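You operate a simulated robot arm through the tools that you are given. There is no shell and no other tool. Be economical: measure what you need, move in short steps, check, and stop when the job is done.

Carry out the task below with a simulated robot arm. There is one attempt and no reset: what you move stays moved.

TASK
Put two of the strips from the bench two on the silver sill sheet.

It is judged by the outcome, as a careful person would: the job done as asked, and still so three seconds after it is handed in. It fails if anything else is knocked over, pushed out of place, dropped, spilled or broken.

THE ROBOT
A 7-joint arm with a two-finger parallel gripper, fixed in place. Base frame: the origin is at the foot of the arm, x ahead of it, y to its left, z up; the work surface is at about z = 0. Lengths are in m, angles in degrees, forces in N, time in s.
With the tool pointing down near the work surface it reaches from about 0.24 to 0.62 m from the base axis. Its first joint turns from -66.0 to 66.0 degrees. Payload 2.6 kg.
Tool frame: the origin (TCP) lies between the finger pads and is the grasp point; the fingertips stand 0.03 m ahead of it; z points along the fingers, y is the line along which they close. The gripper opens to 0.094 m. The fingers are 0.028 m wide and 0.01 m thick; the gripper's body (0.05 by 0.096 m) begins 0.055 m behind the TCP.
Orientation is that of the tool frame in the base frame, as a unit quaternion [x, y, z, w]. With the fingers straight down and closing along the base's y, the tool's x points along the base's -x, its y along +y and its z along -z.

THE INTERFACE
- The arm moves only by the tool send_rows. Its argument "targets" is a list of rows, each an object (a shift or turn left out is 0, a gripper value left out holds the last) with "hand": the finger opening in m, from 0 to 0.094; "linear": the shift along the tool's x, y, z in m, a list of three; "angular": the turn, a rotation vector about the tool's x, y, z in degrees, a list of three. In form: [{"hand": hand, "linear": [dx, dy, dz], "angular": [wx, wy, wz]}, ...]. A call has 1 to 12 rows; each row is the pose to reach, as a shift and turn from the pose commanded when the call began, along the tool's axes at that moment. A row lasts 0.2 s, in which the tool goes at most 0.05 m and 8.6 degrees; a call with a longer step from one row to the next is refused whole, and so is a gripper value outside its range. A pose out of reach is approached as far as the arm can. The call stops where the force on the tool passes 40 N (or 10 N more than at its start, if that is more) or the arm is blocked; 0.2 s more then pass. The fingers move at their own pace (about 0.072 m/s each) and stop on an object; they squeeze with about 39 N. The grip force told is the motor's: it shows also when the fingers shut on nothing. Time passes only in rows, and 0.2 s behind the last, so rows that repeat a pose let the fingers close. It gives the time, the measured TCP pose, the force on the tool (base axes), the opening and the grip force at its end, in the units of the frame above (readings bear some noise), and new pictures: "show" is both (left out), scene, wrist or none.
- Cameras (640 x 400 px; columns grow to the right, rows downward): "scene" is fixed at [0.0293, 0.4245, 0.5725]; the picture's right is [-0.84, -0.54, 0.00], its down [-0.26, 0.41, -0.87] and it looks along [0.48, -0.73, -0.49] (base axes); focal length 365 px, centre (320, 200). "wrist" rides on the gripper at [-0.037, 0, -0.058] in the tool frame; the picture's right is [0.00, -1.00, 0.00], its down [0.97, 0.00, -0.24] and it looks along [0.24, 0.00, 0.97] (tool axes); focal length 218 px, centre (320, 200).
- locate(camera, pixels): for up to 12 pixels [column, row] of the newest picture of that camera ("zoom" is the newest enlarged one), the place [x, y, z] in the base frame of the surface seen there, good to about 0.003 m. No time passes.
- inspect(camera, box): a new picture of the part [left, top, right, bottom] of that camera's present view, enlarged. No time passes.
- hand_in(): hands the job in; it is judged then, once.

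Work in short steps. Measure before you move; look again where a grasp or a placing could have gone wrong, and mend it. You have 60 turns and 120 pictures in all, the two below and enlarged ones among them. Open the gripper and draw the arm clear of the work before you hand the job in, unless the task says otherwise; then end with one line.

The tools are called after "Call:" by a JSON object that holds its "method" and its "body". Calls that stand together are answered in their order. send_rows: Moves the arm, as the interface text tells. Its arguments: {"type":"object","properties":{"targets":{"type":"array","items":{"type":"object","properties":{"hand":{"type":"number"},"linear":{"type":"array","items":{"type":"number"}},"angular":{"type":"array","items":{"type":"number"}}}}},"show":{"type":"string","enum":["both","scene","wrist","none"]}},"required":["targets"]} The other tools are called the same way: locate (camera, pixels) gives the place of the surface under pixels of a picture; inspect (camera, box) takes an enlarged picture of a part of a camera's view; hand_in () hands the job in.

At the start:

```text
t: 0.0
ee_pos: [0.3783, -0.1805, 0.2724]
ee_rot: [0.001, 1.0, 0.0, 0.0]
contact_force: [-0.3, -0.8, 0.7]
gripper_width: 0.094
finger_force: 0.1
```

scene: 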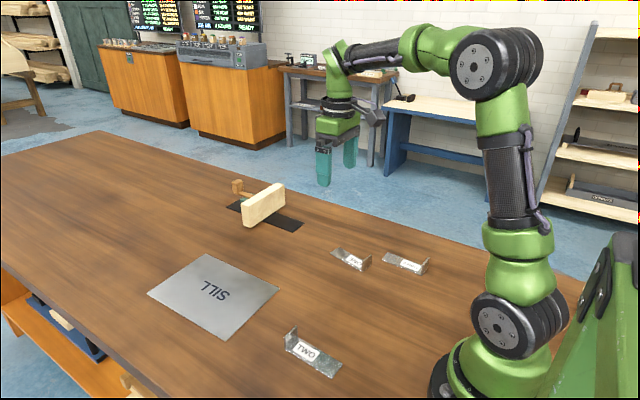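
wrist: 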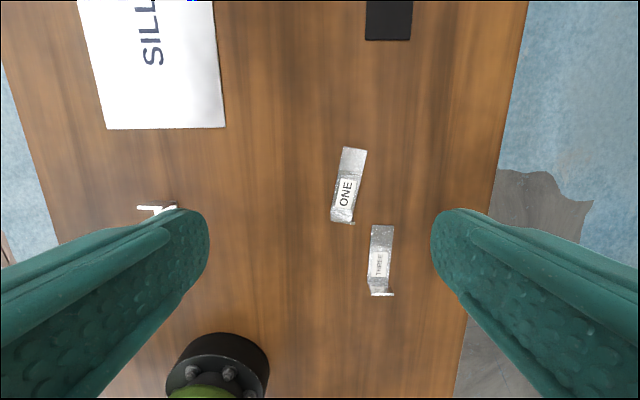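

The scene shows three bent strips, ONE, TWO and THREE, and the SILL sheet near (213,292). I read the task as exactly two strips on the sheet. I'll look closer and measure first.

Call:
{"method": "inspect", "body": {"camera": "scene", "box": [260, 220, 460, 390]}}

Call:
{"method": "inspect", "body": {"camera": "wrist", "box": [280, 130, 440, 310]}}

Call:
{"method": "locate", "body": {"camera": "scene", "pixels": [[148, 293], [202, 254], [279, 289], [226, 341], [213, 292], [286, 330], [288, 347], [300, 342], [342, 362], [332, 378], [306, 350]]}}

Call:
{"method": "locate", "body": {"camera": "wrist", "pixels": [[342, 148], [367, 151], [331, 218], [354, 222], [372, 226], [394, 227], [369, 294], [393, 294], [345, 195], [379, 262]]}}

```text
2.35 times, centred on (360, 305) of scene
```

zoom: 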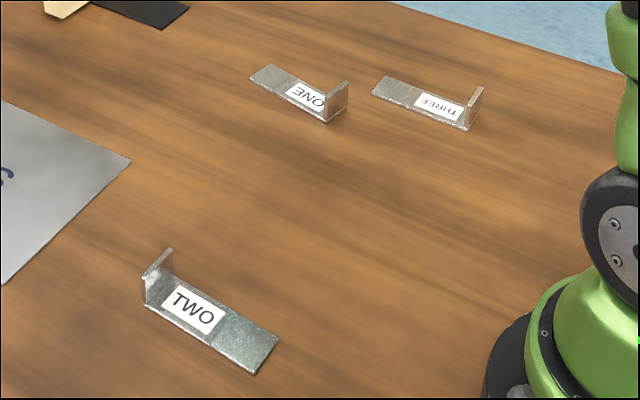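

```text
2.22 times, centred on (360, 220) of wrist
```

zoom: 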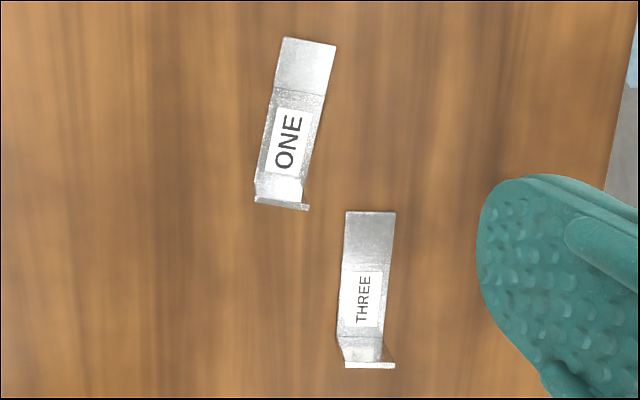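

```text
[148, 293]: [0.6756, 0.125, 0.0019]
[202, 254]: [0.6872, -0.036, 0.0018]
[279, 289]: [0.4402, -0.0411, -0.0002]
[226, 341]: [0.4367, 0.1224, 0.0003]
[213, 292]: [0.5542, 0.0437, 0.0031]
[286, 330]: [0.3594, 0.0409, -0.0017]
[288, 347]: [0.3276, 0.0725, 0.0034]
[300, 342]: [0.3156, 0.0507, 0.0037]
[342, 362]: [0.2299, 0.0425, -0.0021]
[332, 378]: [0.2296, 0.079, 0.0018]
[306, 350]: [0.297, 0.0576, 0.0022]
```

```text
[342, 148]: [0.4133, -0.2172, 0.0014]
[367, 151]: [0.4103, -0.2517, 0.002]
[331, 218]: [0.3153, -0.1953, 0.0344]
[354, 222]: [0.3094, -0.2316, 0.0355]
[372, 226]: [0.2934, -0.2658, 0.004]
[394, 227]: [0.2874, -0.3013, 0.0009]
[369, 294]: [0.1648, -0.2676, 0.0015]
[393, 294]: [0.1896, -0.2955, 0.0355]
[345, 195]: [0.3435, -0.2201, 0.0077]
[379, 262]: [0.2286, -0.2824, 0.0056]
```

ONE's tab is near (0.312,-0.213), about 35 mm high, and its strip runs about -11° from +x. TWO's tab is near (0.327,0.06). I'll turn the gripper so it closes along ONE's length and hover above its tab.

Call:
{"method": "send_rows", "body": {"targets": [{"linear": [0.0055, -0.0027, 0.009], "angular": [0, 0, 8.4], "hand": 0.06}, {"linear": [0.011, -0.0054, 0.018], "angular": [0, 0, 16.8]}, {"linear": [0.0165, -0.0081, 0.027], "angular": [0, 0, 25.2]}, {"linear": [0.022, -0.0108, 0.036], "angular": [0, 0, 33.6]}, {"linear": [0.0275, -0.0135, 0.045], "angular": [0, 0, 42]}, {"linear": [0.033, -0.0162, 0.054], "angular": [0, 0, 50.4]}, {"linear": [0.0385, -0.0189, 0.063], "angular": [0, 0, 58.8]}, {"linear": [0.044, -0.0216, 0.072], "angular": [0, 0, 67.2]}, {"linear": [0.0495, -0.0243, 0.081], "angular": [0, 0, 75.6]}, {"linear": [0.055, -0.027, 0.09], "angular": [0, 0, 84]}, {"linear": [0.0605, -0.0297, 0.1], "angular": [0, 0, 92.4]}, {"linear": [0.066, -0.0325, 0.11], "angular": [0, 0, 100.8]}]}}

```text
t: 2.6
ee_pos: [0.3125, -0.2148, 0.162]
ee_rot: [0.772, 0.636, 0.0, 0.001]
contact_force: [-0.5, -1.0, 0.4]
gripper_width: 0.0598
finger_force: 0.0
```

scene: 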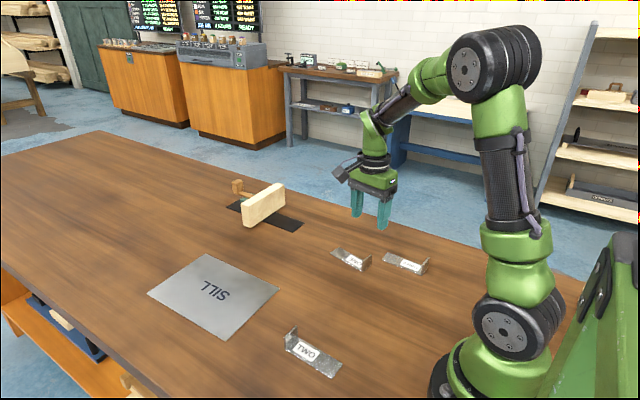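
wrist: 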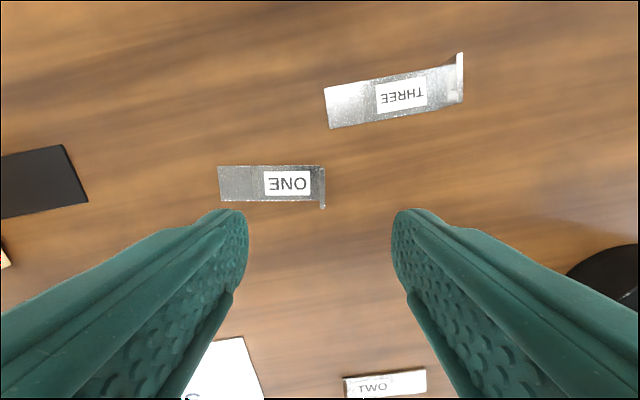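

The strip now lies level in the wrist view, with its tab near (322,187). I'll measure the tab more finely.

Call:
{"method": "inspect", "body": {"camera": "wrist", "box": [210, 140, 340, 221]}}

Call:
{"method": "locate", "body": {"camera": "wrist", "pixels": [[322, 170], [323, 187], [323, 205], [219, 167], [222, 200], [317, 190], [240, 185]]}}

```text
4.92 times, centred on (275, 180) of wrist
```

zoom: 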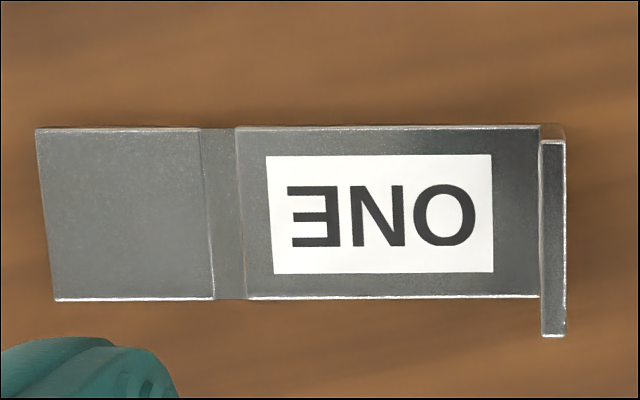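

```text
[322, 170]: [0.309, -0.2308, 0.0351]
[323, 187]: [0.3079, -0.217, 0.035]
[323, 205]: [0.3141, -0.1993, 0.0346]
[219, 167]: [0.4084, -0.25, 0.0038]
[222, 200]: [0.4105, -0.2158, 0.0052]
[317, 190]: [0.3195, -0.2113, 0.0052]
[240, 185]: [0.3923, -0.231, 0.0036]
```

The tab's top centre is about (0.311,-0.215, 0.035), right under the gripper. I'll go down until the tips are about 12 mm above the table and close.

Call:
{"method": "send_rows", "body": {"targets": [{"linear": [0, -0.0015, 0.04]}, {"linear": [0, -0.0015, 0.075]}, {"linear": [0, -0.0015, 0.1]}, {"linear": [0, -0.0015, 0.121]}, {"linear": [0, -0.0015, 0.121], "hand": 0}, {"linear": [0, -0.0015, 0.121]}, {"linear": [0, -0.0015, 0.121]}, {"linear": [0, -0.0015, 0.121]}]}}

```text
t: 4.4
ee_pos: [0.3106, -0.2129, 0.0394]
ee_rot: [0.771, 0.637, 0.0, 0.0]
contact_force: [0.1, 0.7, 0.5]
gripper_width: 0.0038
finger_force: 38.4
```

scene: 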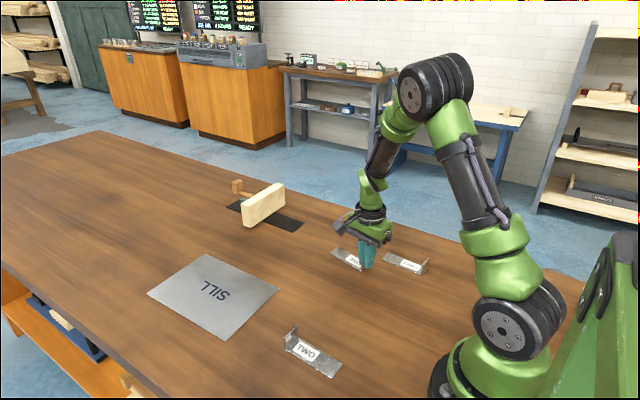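
wrist: 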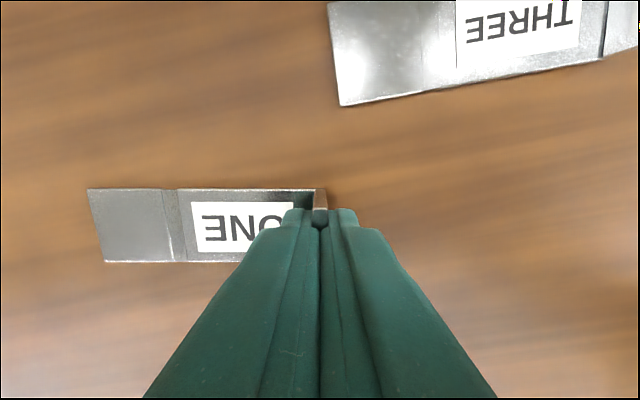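

The tab is gripped, at 3.8 mm opening and 38 N. I'll lift it straight up.

Call:
{"method": "send_rows", "body": {"targets": [{"linear": [0, 0, -0.02]}, {"linear": [0, 0, -0.05]}, {"linear": [0, 0, -0.08]}, {"linear": [0, 0, -0.1]}]}}

```text
t: 5.4
ee_pos: [0.3088, -0.2127, 0.1406]
ee_rot: [0.771, 0.637, 0.0, 0.0]
contact_force: [0.2, 0.0, -0.6]
gripper_width: 0.0037
finger_force: 38.2
```

scene: 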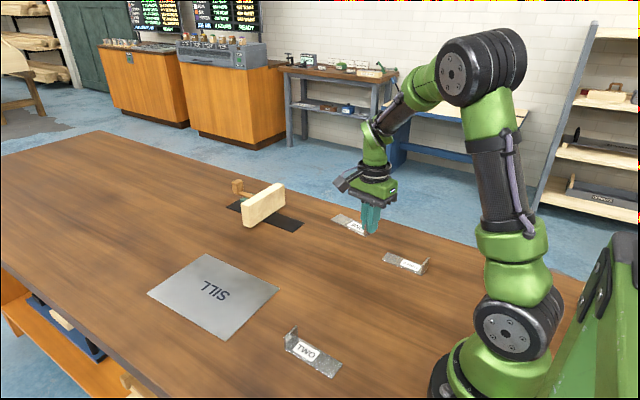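
wrist: 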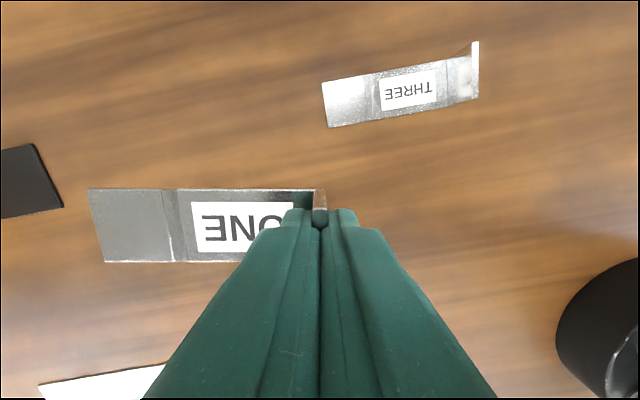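

The strip hangs firm and level. I'll carry it over the sheet, to tab at about (0.48, 0.0), turning it to line up with x.

Call:
{"method": "send_rows", "body": {"targets": [{"linear": [0.03, 0.016, 0], "angular": [0, 0, -1.4]}, {"linear": [0.06, 0.032, 0], "angular": [0, 0, -2.8]}, {"linear": [0.09, 0.048, 0], "angular": [0, 0, -4.2]}, {"linear": [0.12, 0.064, 0], "angular": [0, 0, -5.6]}, {"linear": [0.15, 0.08, 0], "angular": [0, 0, -7]}, {"linear": [0.18, 0.096, 0], "angular": [0, 0, -8.4]}, {"linear": [0.21, 0.112, 0], "angular": [0, 0, -9.8]}, {"linear": [0.2415, 0.128, 0], "angular": [0, 0, -10.8]}, {"linear": [0.2415, 0.128, 0.03], "angular": [0, 0, -10.8]}, {"linear": [0.2415, 0.128, 0.05], "angular": [0, 0, -10.8]}]}}

```text
t: 7.6
ee_pos: [0.4822, 0.0006, 0.0911]
ee_rot: [0.707, 0.707, 0.0, 0.0]
contact_force: [-0.2, 1.0, 0.2]
gripper_width: 0.0038
finger_force: 38.3
```

scene: 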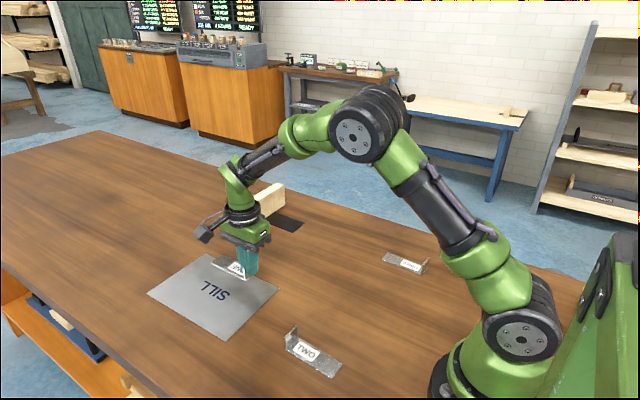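
wrist: 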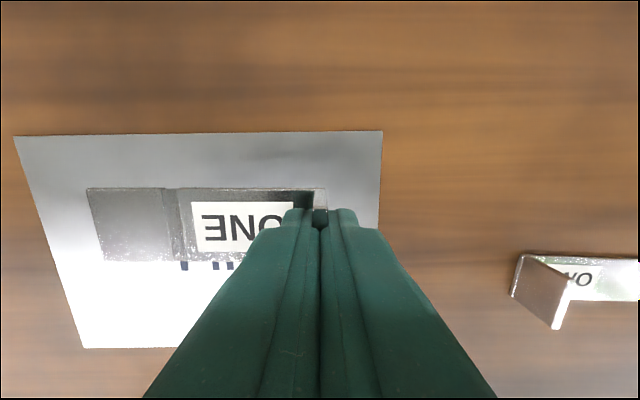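

The strip is over the sheet. I'll lower it until it just touches, at TCP z about 0.041.

Call:
{"method": "send_rows", "body": {"targets": [{"linear": [0, 0, 0.02]}, {"linear": [0, 0, 0.036]}, {"linear": [0, 0, 0.044]}, {"linear": [0, 0, 0.048]}, {"linear": [0, 0, 0.05]}, {"linear": [0, 0, 0.05]}]}}

```text
t: 9.0
ee_pos: [0.4823, 0.0006, 0.043]
ee_rot: [0.707, 0.707, 0.001, 0.001]
contact_force: [-5.5, -1.0, 15.8]
gripper_width: 0.004
finger_force: 38.5
```

scene: 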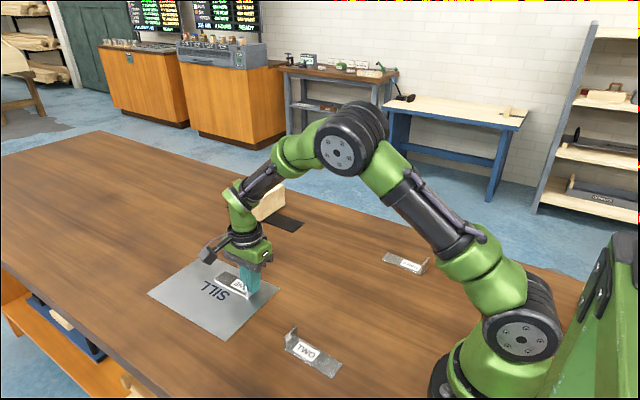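
wrist: 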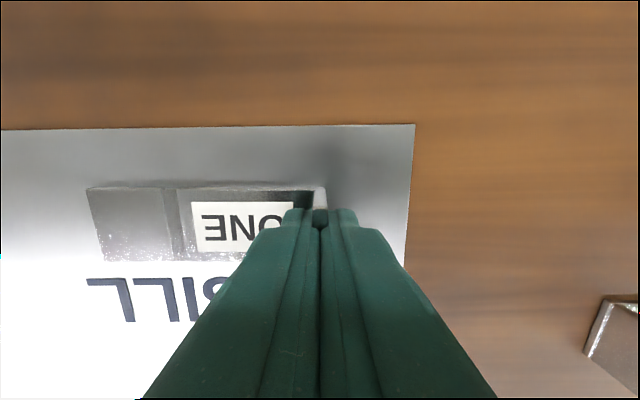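

It's touching, with 16 N pressing. I'll ease up slightly, open, and rise.

Call:
{"method": "send_rows", "body": {"targets": [{"linear": [0, 0, -0.0015]}, {"linear": [0, 0, -0.0015], "hand": 0.04}, {"linear": [0, 0, -0.0015]}, {"linear": [0, 0, -0.0015]}, {"linear": [0, 0, -0.02]}, {"linear": [0, 0, -0.05]}, {"linear": [0, 0, -0.08]}, {"linear": [0, 0, -0.11]}]}}

```text
t: 10.8
ee_pos: [0.4833, 0.0001, 0.1513]
ee_rot: [0.707, 0.707, 0.0, -0.001]
contact_force: [0.6, 0.5, -0.7]
gripper_width: 0.04
finger_force: 0.0
```

scene: 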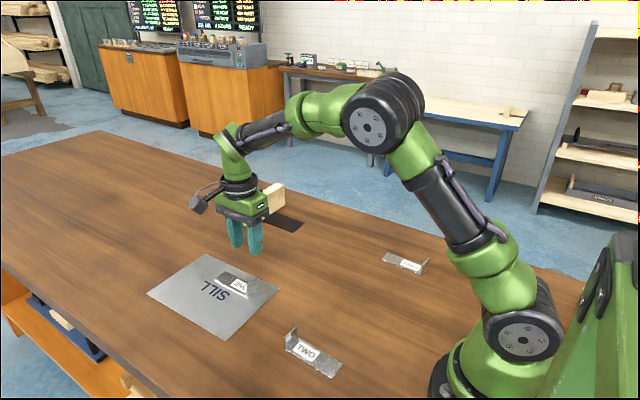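
wrist: 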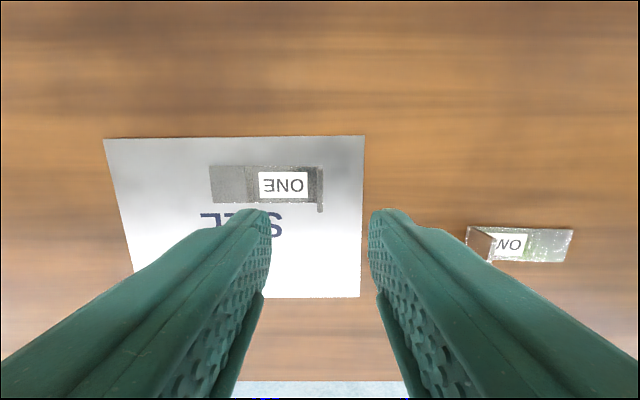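

ONE sits flat on the sheet. Next I'll hover over TWO's tab, near (0.327, 0.055).

Call:
{"method": "send_rows", "body": {"targets": [{"linear": [0.014, -0.039, 0], "hand": 0.06}, {"linear": [0.028, -0.078, 0]}, {"linear": [0.042, -0.117, 0]}, {"linear": [0.055, -0.156, 0]}, {"linear": [0.055, -0.156, 0]}]}}

```text
t: 12.0
ee_pos: [0.3248, 0.0552, 0.15]
ee_rot: [0.707, 0.707, -0.001, 0.0]
contact_force: [1.3, -0.4, -0.2]
gripper_width: 0.06
finger_force: 0.0
```

scene: 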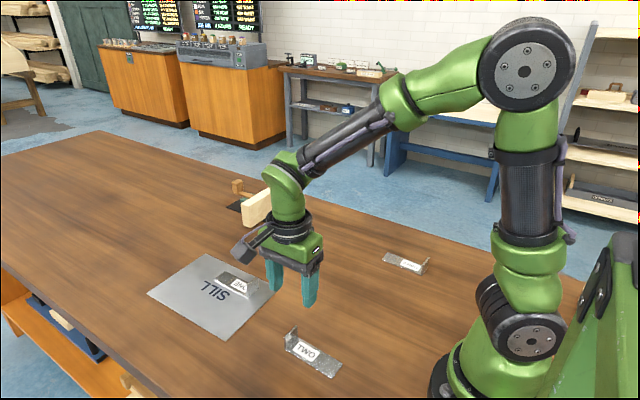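
wrist: 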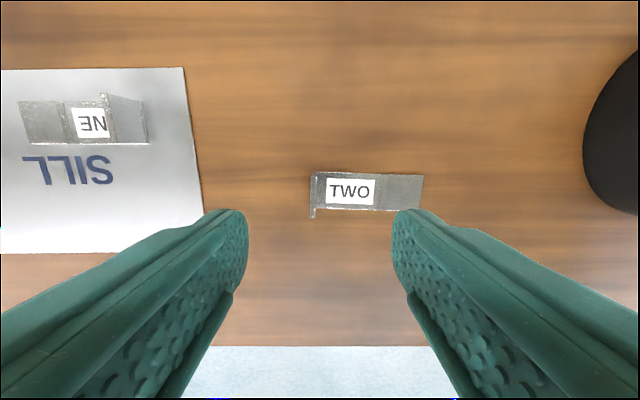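

Call:
{"method": "inspect", "body": {"camera": "wrist", "box": [300, 150, 430, 231]}}

Call:
{"method": "locate", "body": {"camera": "wrist", "pixels": [[314, 178], [313, 195], [312, 214], [322, 173], [423, 176], [325, 206], [390, 208]]}}

```text
4.92 times, centred on (365, 190) of wrist
```

zoom: 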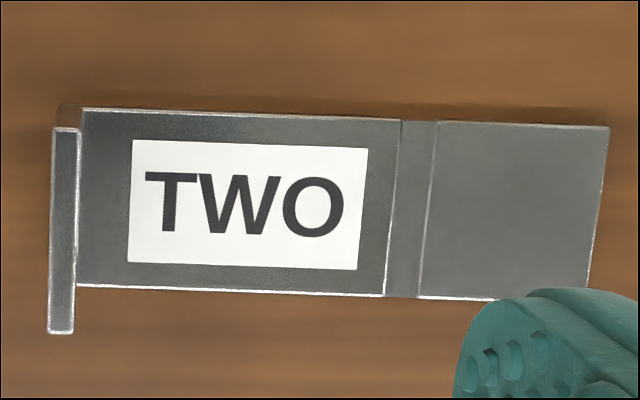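

```text
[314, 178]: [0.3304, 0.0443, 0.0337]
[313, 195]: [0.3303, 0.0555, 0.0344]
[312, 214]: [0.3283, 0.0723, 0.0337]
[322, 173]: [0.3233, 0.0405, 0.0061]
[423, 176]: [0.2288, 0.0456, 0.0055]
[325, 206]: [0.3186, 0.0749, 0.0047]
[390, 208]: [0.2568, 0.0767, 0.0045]
```

TWO's tab is centred at about (0.330, 0.058) and the strip is turned about 3°. I'll align, go down and grip.

Call:
{"method": "send_rows", "body": {"targets": [{"linear": [0.0025, 0.005, 0.02], "angular": [0, 0, 2.5]}, {"linear": [0.0025, 0.005, 0.06], "angular": [0, 0, 2.5]}, {"linear": [0.0025, 0.005, 0.09], "angular": [0, 0, 2.5]}, {"linear": [0.0025, 0.005, 0.109], "angular": [0, 0, 2.5]}, {"linear": [0.0025, 0.005, 0.109], "angular": [0, 0, 2.5]}, {"linear": [0.0025, 0.005, 0.109], "angular": [0, 0, 2.5], "hand": 0}, {"linear": [0.0025, 0.005, 0.109], "angular": [0, 0, 2.5]}, {"linear": [0.0025, 0.005, 0.109], "angular": [0, 0, 2.5]}, {"linear": [0.0025, 0.005, 0.109], "angular": [0, 0, 2.5]}]}}

```text
t: 14.0
ee_pos: [0.3309, 0.058, 0.0422]
ee_rot: [0.722, 0.692, 0.0, -0.001]
contact_force: [-0.2, 0.0, 0.4]
gripper_width: 0.0037
finger_force: 38.5
```

scene: 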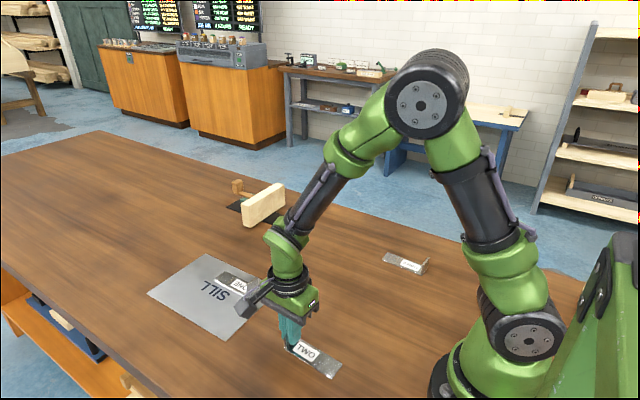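
wrist: 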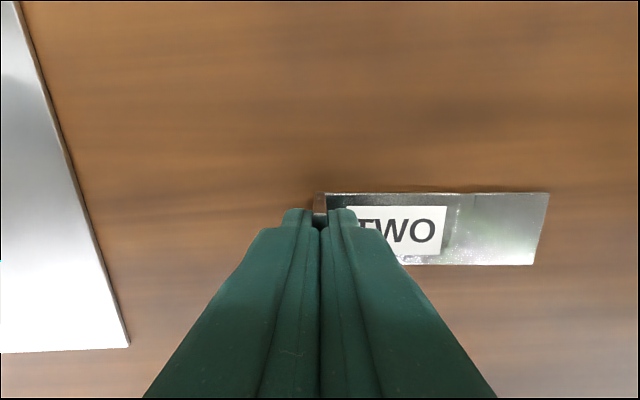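

It's gripped. I'll lift it and carry it over the sheet's near half, to tab at about (0.565, 0.085).

Call:
{"method": "send_rows", "body": {"targets": [{"linear": [0, 0, -0.02]}, {"linear": [0, 0, -0.055]}, {"linear": [0, 0, -0.09]}, {"linear": [0.006, 0.035, -0.09]}, {"linear": [0.012, 0.07, -0.09]}, {"linear": [0.018, 0.105, -0.09], "angular": [0, 0, -1]}, {"linear": [0.024, 0.14, -0.09], "angular": [0, 0, -2]}, {"linear": [0.03, 0.175, -0.09], "angular": [0, 0, -2.5]}, {"linear": [0.036, 0.21, -0.09], "angular": [0, 0, -2.5]}, {"linear": [0.037, 0.233, -0.09], "angular": [0, 0, -2.5]}, {"linear": [0.037, 0.233, -0.07], "angular": [0, 0, -2.5]}, {"linear": [0.037, 0.233, -0.05], "angular": [0, 0, -2.5]}]}}

```text
t: 16.6
ee_pos: [0.5649, 0.0849, 0.0911]
ee_rot: [0.707, 0.707, 0.0, 0.0]
contact_force: [-0.7, 0.0, -0.3]
gripper_width: 0.0039
finger_force: 37.9
```

scene: 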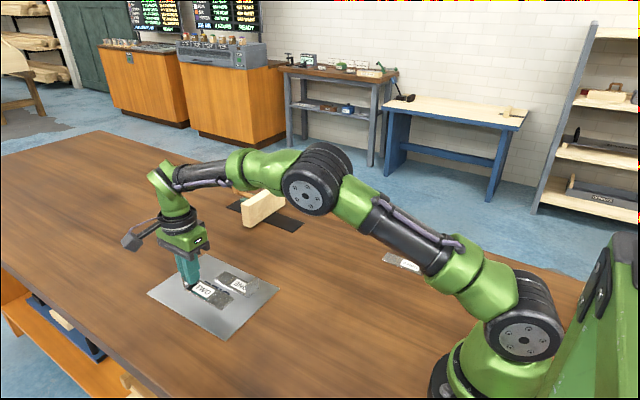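
wrist: 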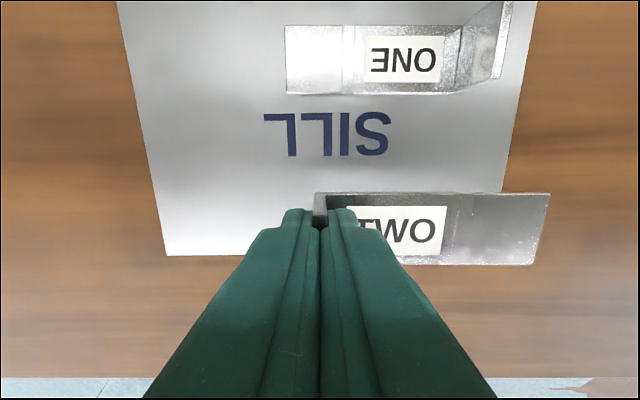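

To leave more margin at the sheet's near edge I'll shift 2 cm outward and 0.7 cm inward, then lower gently.

Call:
{"method": "send_rows", "body": {"targets": [{"linear": [-0.007, 0.02, 0]}, {"linear": [-0.007, 0.02, 0.02]}, {"linear": [-0.007, 0.02, 0.034]}, {"linear": [-0.007, 0.02, 0.042]}, {"linear": [-0.007, 0.02, 0.046]}, {"linear": [-0.007, 0.02, 0.0475]}, {"linear": [-0.007, 0.02, 0.0475]}]}}

```text
t: 18.2
ee_pos: [0.5854, 0.0765, 0.0455]
ee_rot: [0.707, 0.707, 0.0, 0.0]
contact_force: [-0.3, 0.5, -0.7]
gripper_width: 0.0038
finger_force: 38.2
```

scene: 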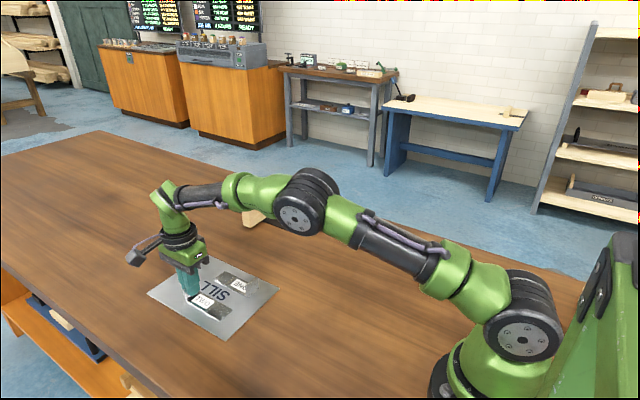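
wrist: 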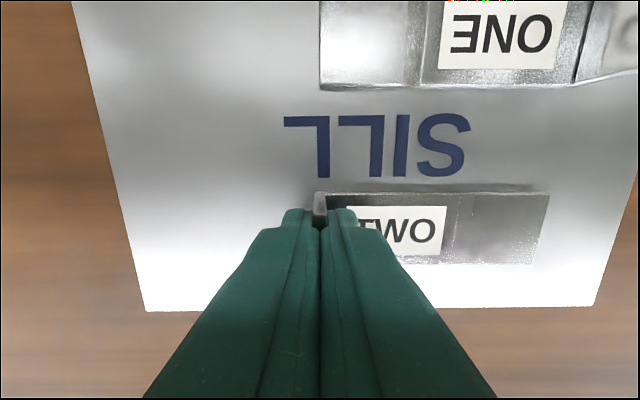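

No contact yet at z=0.0455, so I'll lower in 1 mm steps.

Call:
{"method": "send_rows", "body": {"targets": [{"linear": [0, 0, 0.001]}, {"linear": [0, 0, 0.002]}, {"linear": [0, 0, 0.002]}], "show": "none"}}

```text
t: 19.0
ee_pos: [0.5852, 0.0769, 0.0436]
ee_rot: [0.707, 0.707, 0.001, 0.0]
contact_force: [-2.8, 0.6, 6.2]
gripper_width: 0.0036
finger_force: 38.6
```

It touches lightly (6 N). I'll release, rise, and draw back toward the middle.

Call:
{"method": "send_rows", "body": {"targets": [{"hand": 0.04}, {"linear": [0, 0, 0]}, {"linear": [0, 0, 0]}, {"linear": [0, 0, -0.02]}, {"linear": [0, 0, -0.06]}, {"linear": [0, 0, -0.1]}, {"linear": [0, 0, -0.14]}, {"linear": [-0.02, -0.04, -0.15]}, {"linear": [-0.05, -0.08, -0.15]}, {"linear": [-0.08, -0.11, -0.15]}, {"linear": [-0.11, -0.14, -0.15]}, {"linear": [-0.14, -0.17, -0.15]}]}}

```text
t: 21.6
ee_pos: [0.4149, -0.0631, 0.1923]
ee_rot: [0.707, 0.707, 0.001, -0.001]
contact_force: [0.4, 0.0, 0.1]
gripper_width: 0.0401
finger_force: 0.0
```

scene: 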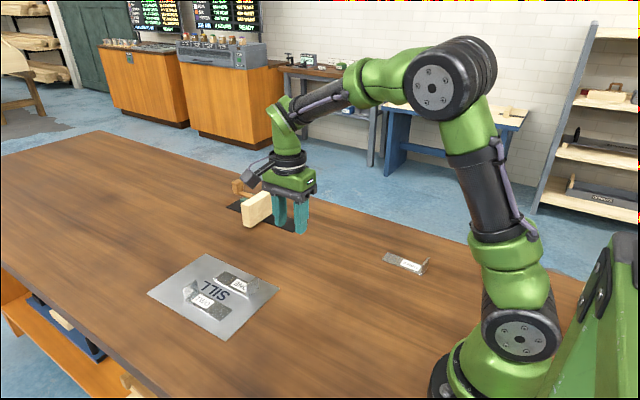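
wrist: 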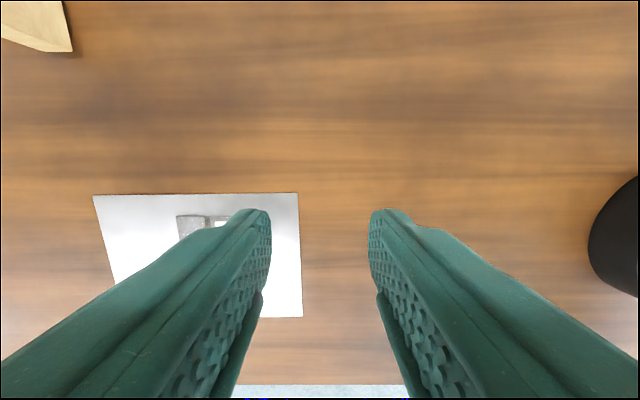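

Call:
{"method": "inspect", "body": {"camera": "scene", "box": [130, 180, 330, 350]}}

```text
2.35 times, centred on (230, 265) of scene
```

zoom: 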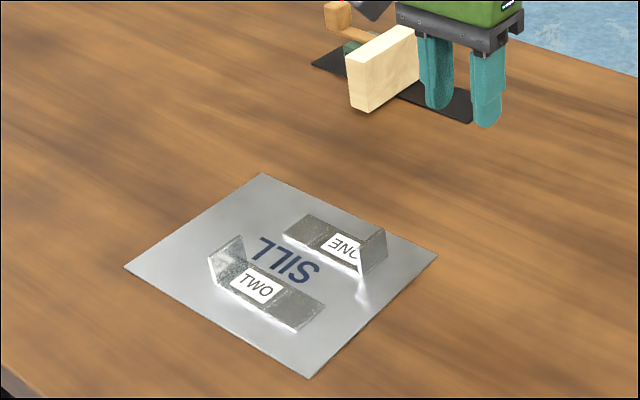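

Both strips lie flat and fully on the sheet, and the gripper is open and clear of them. I'm handing in.

Call:
{"method": "hand_in", "body": {}}

```text
The job is handed in.
```

Strips ONE and TWO are lying flat on the silver sill sheet. THREE is still on the bench, because I took the wording to mean any two of the three strips.
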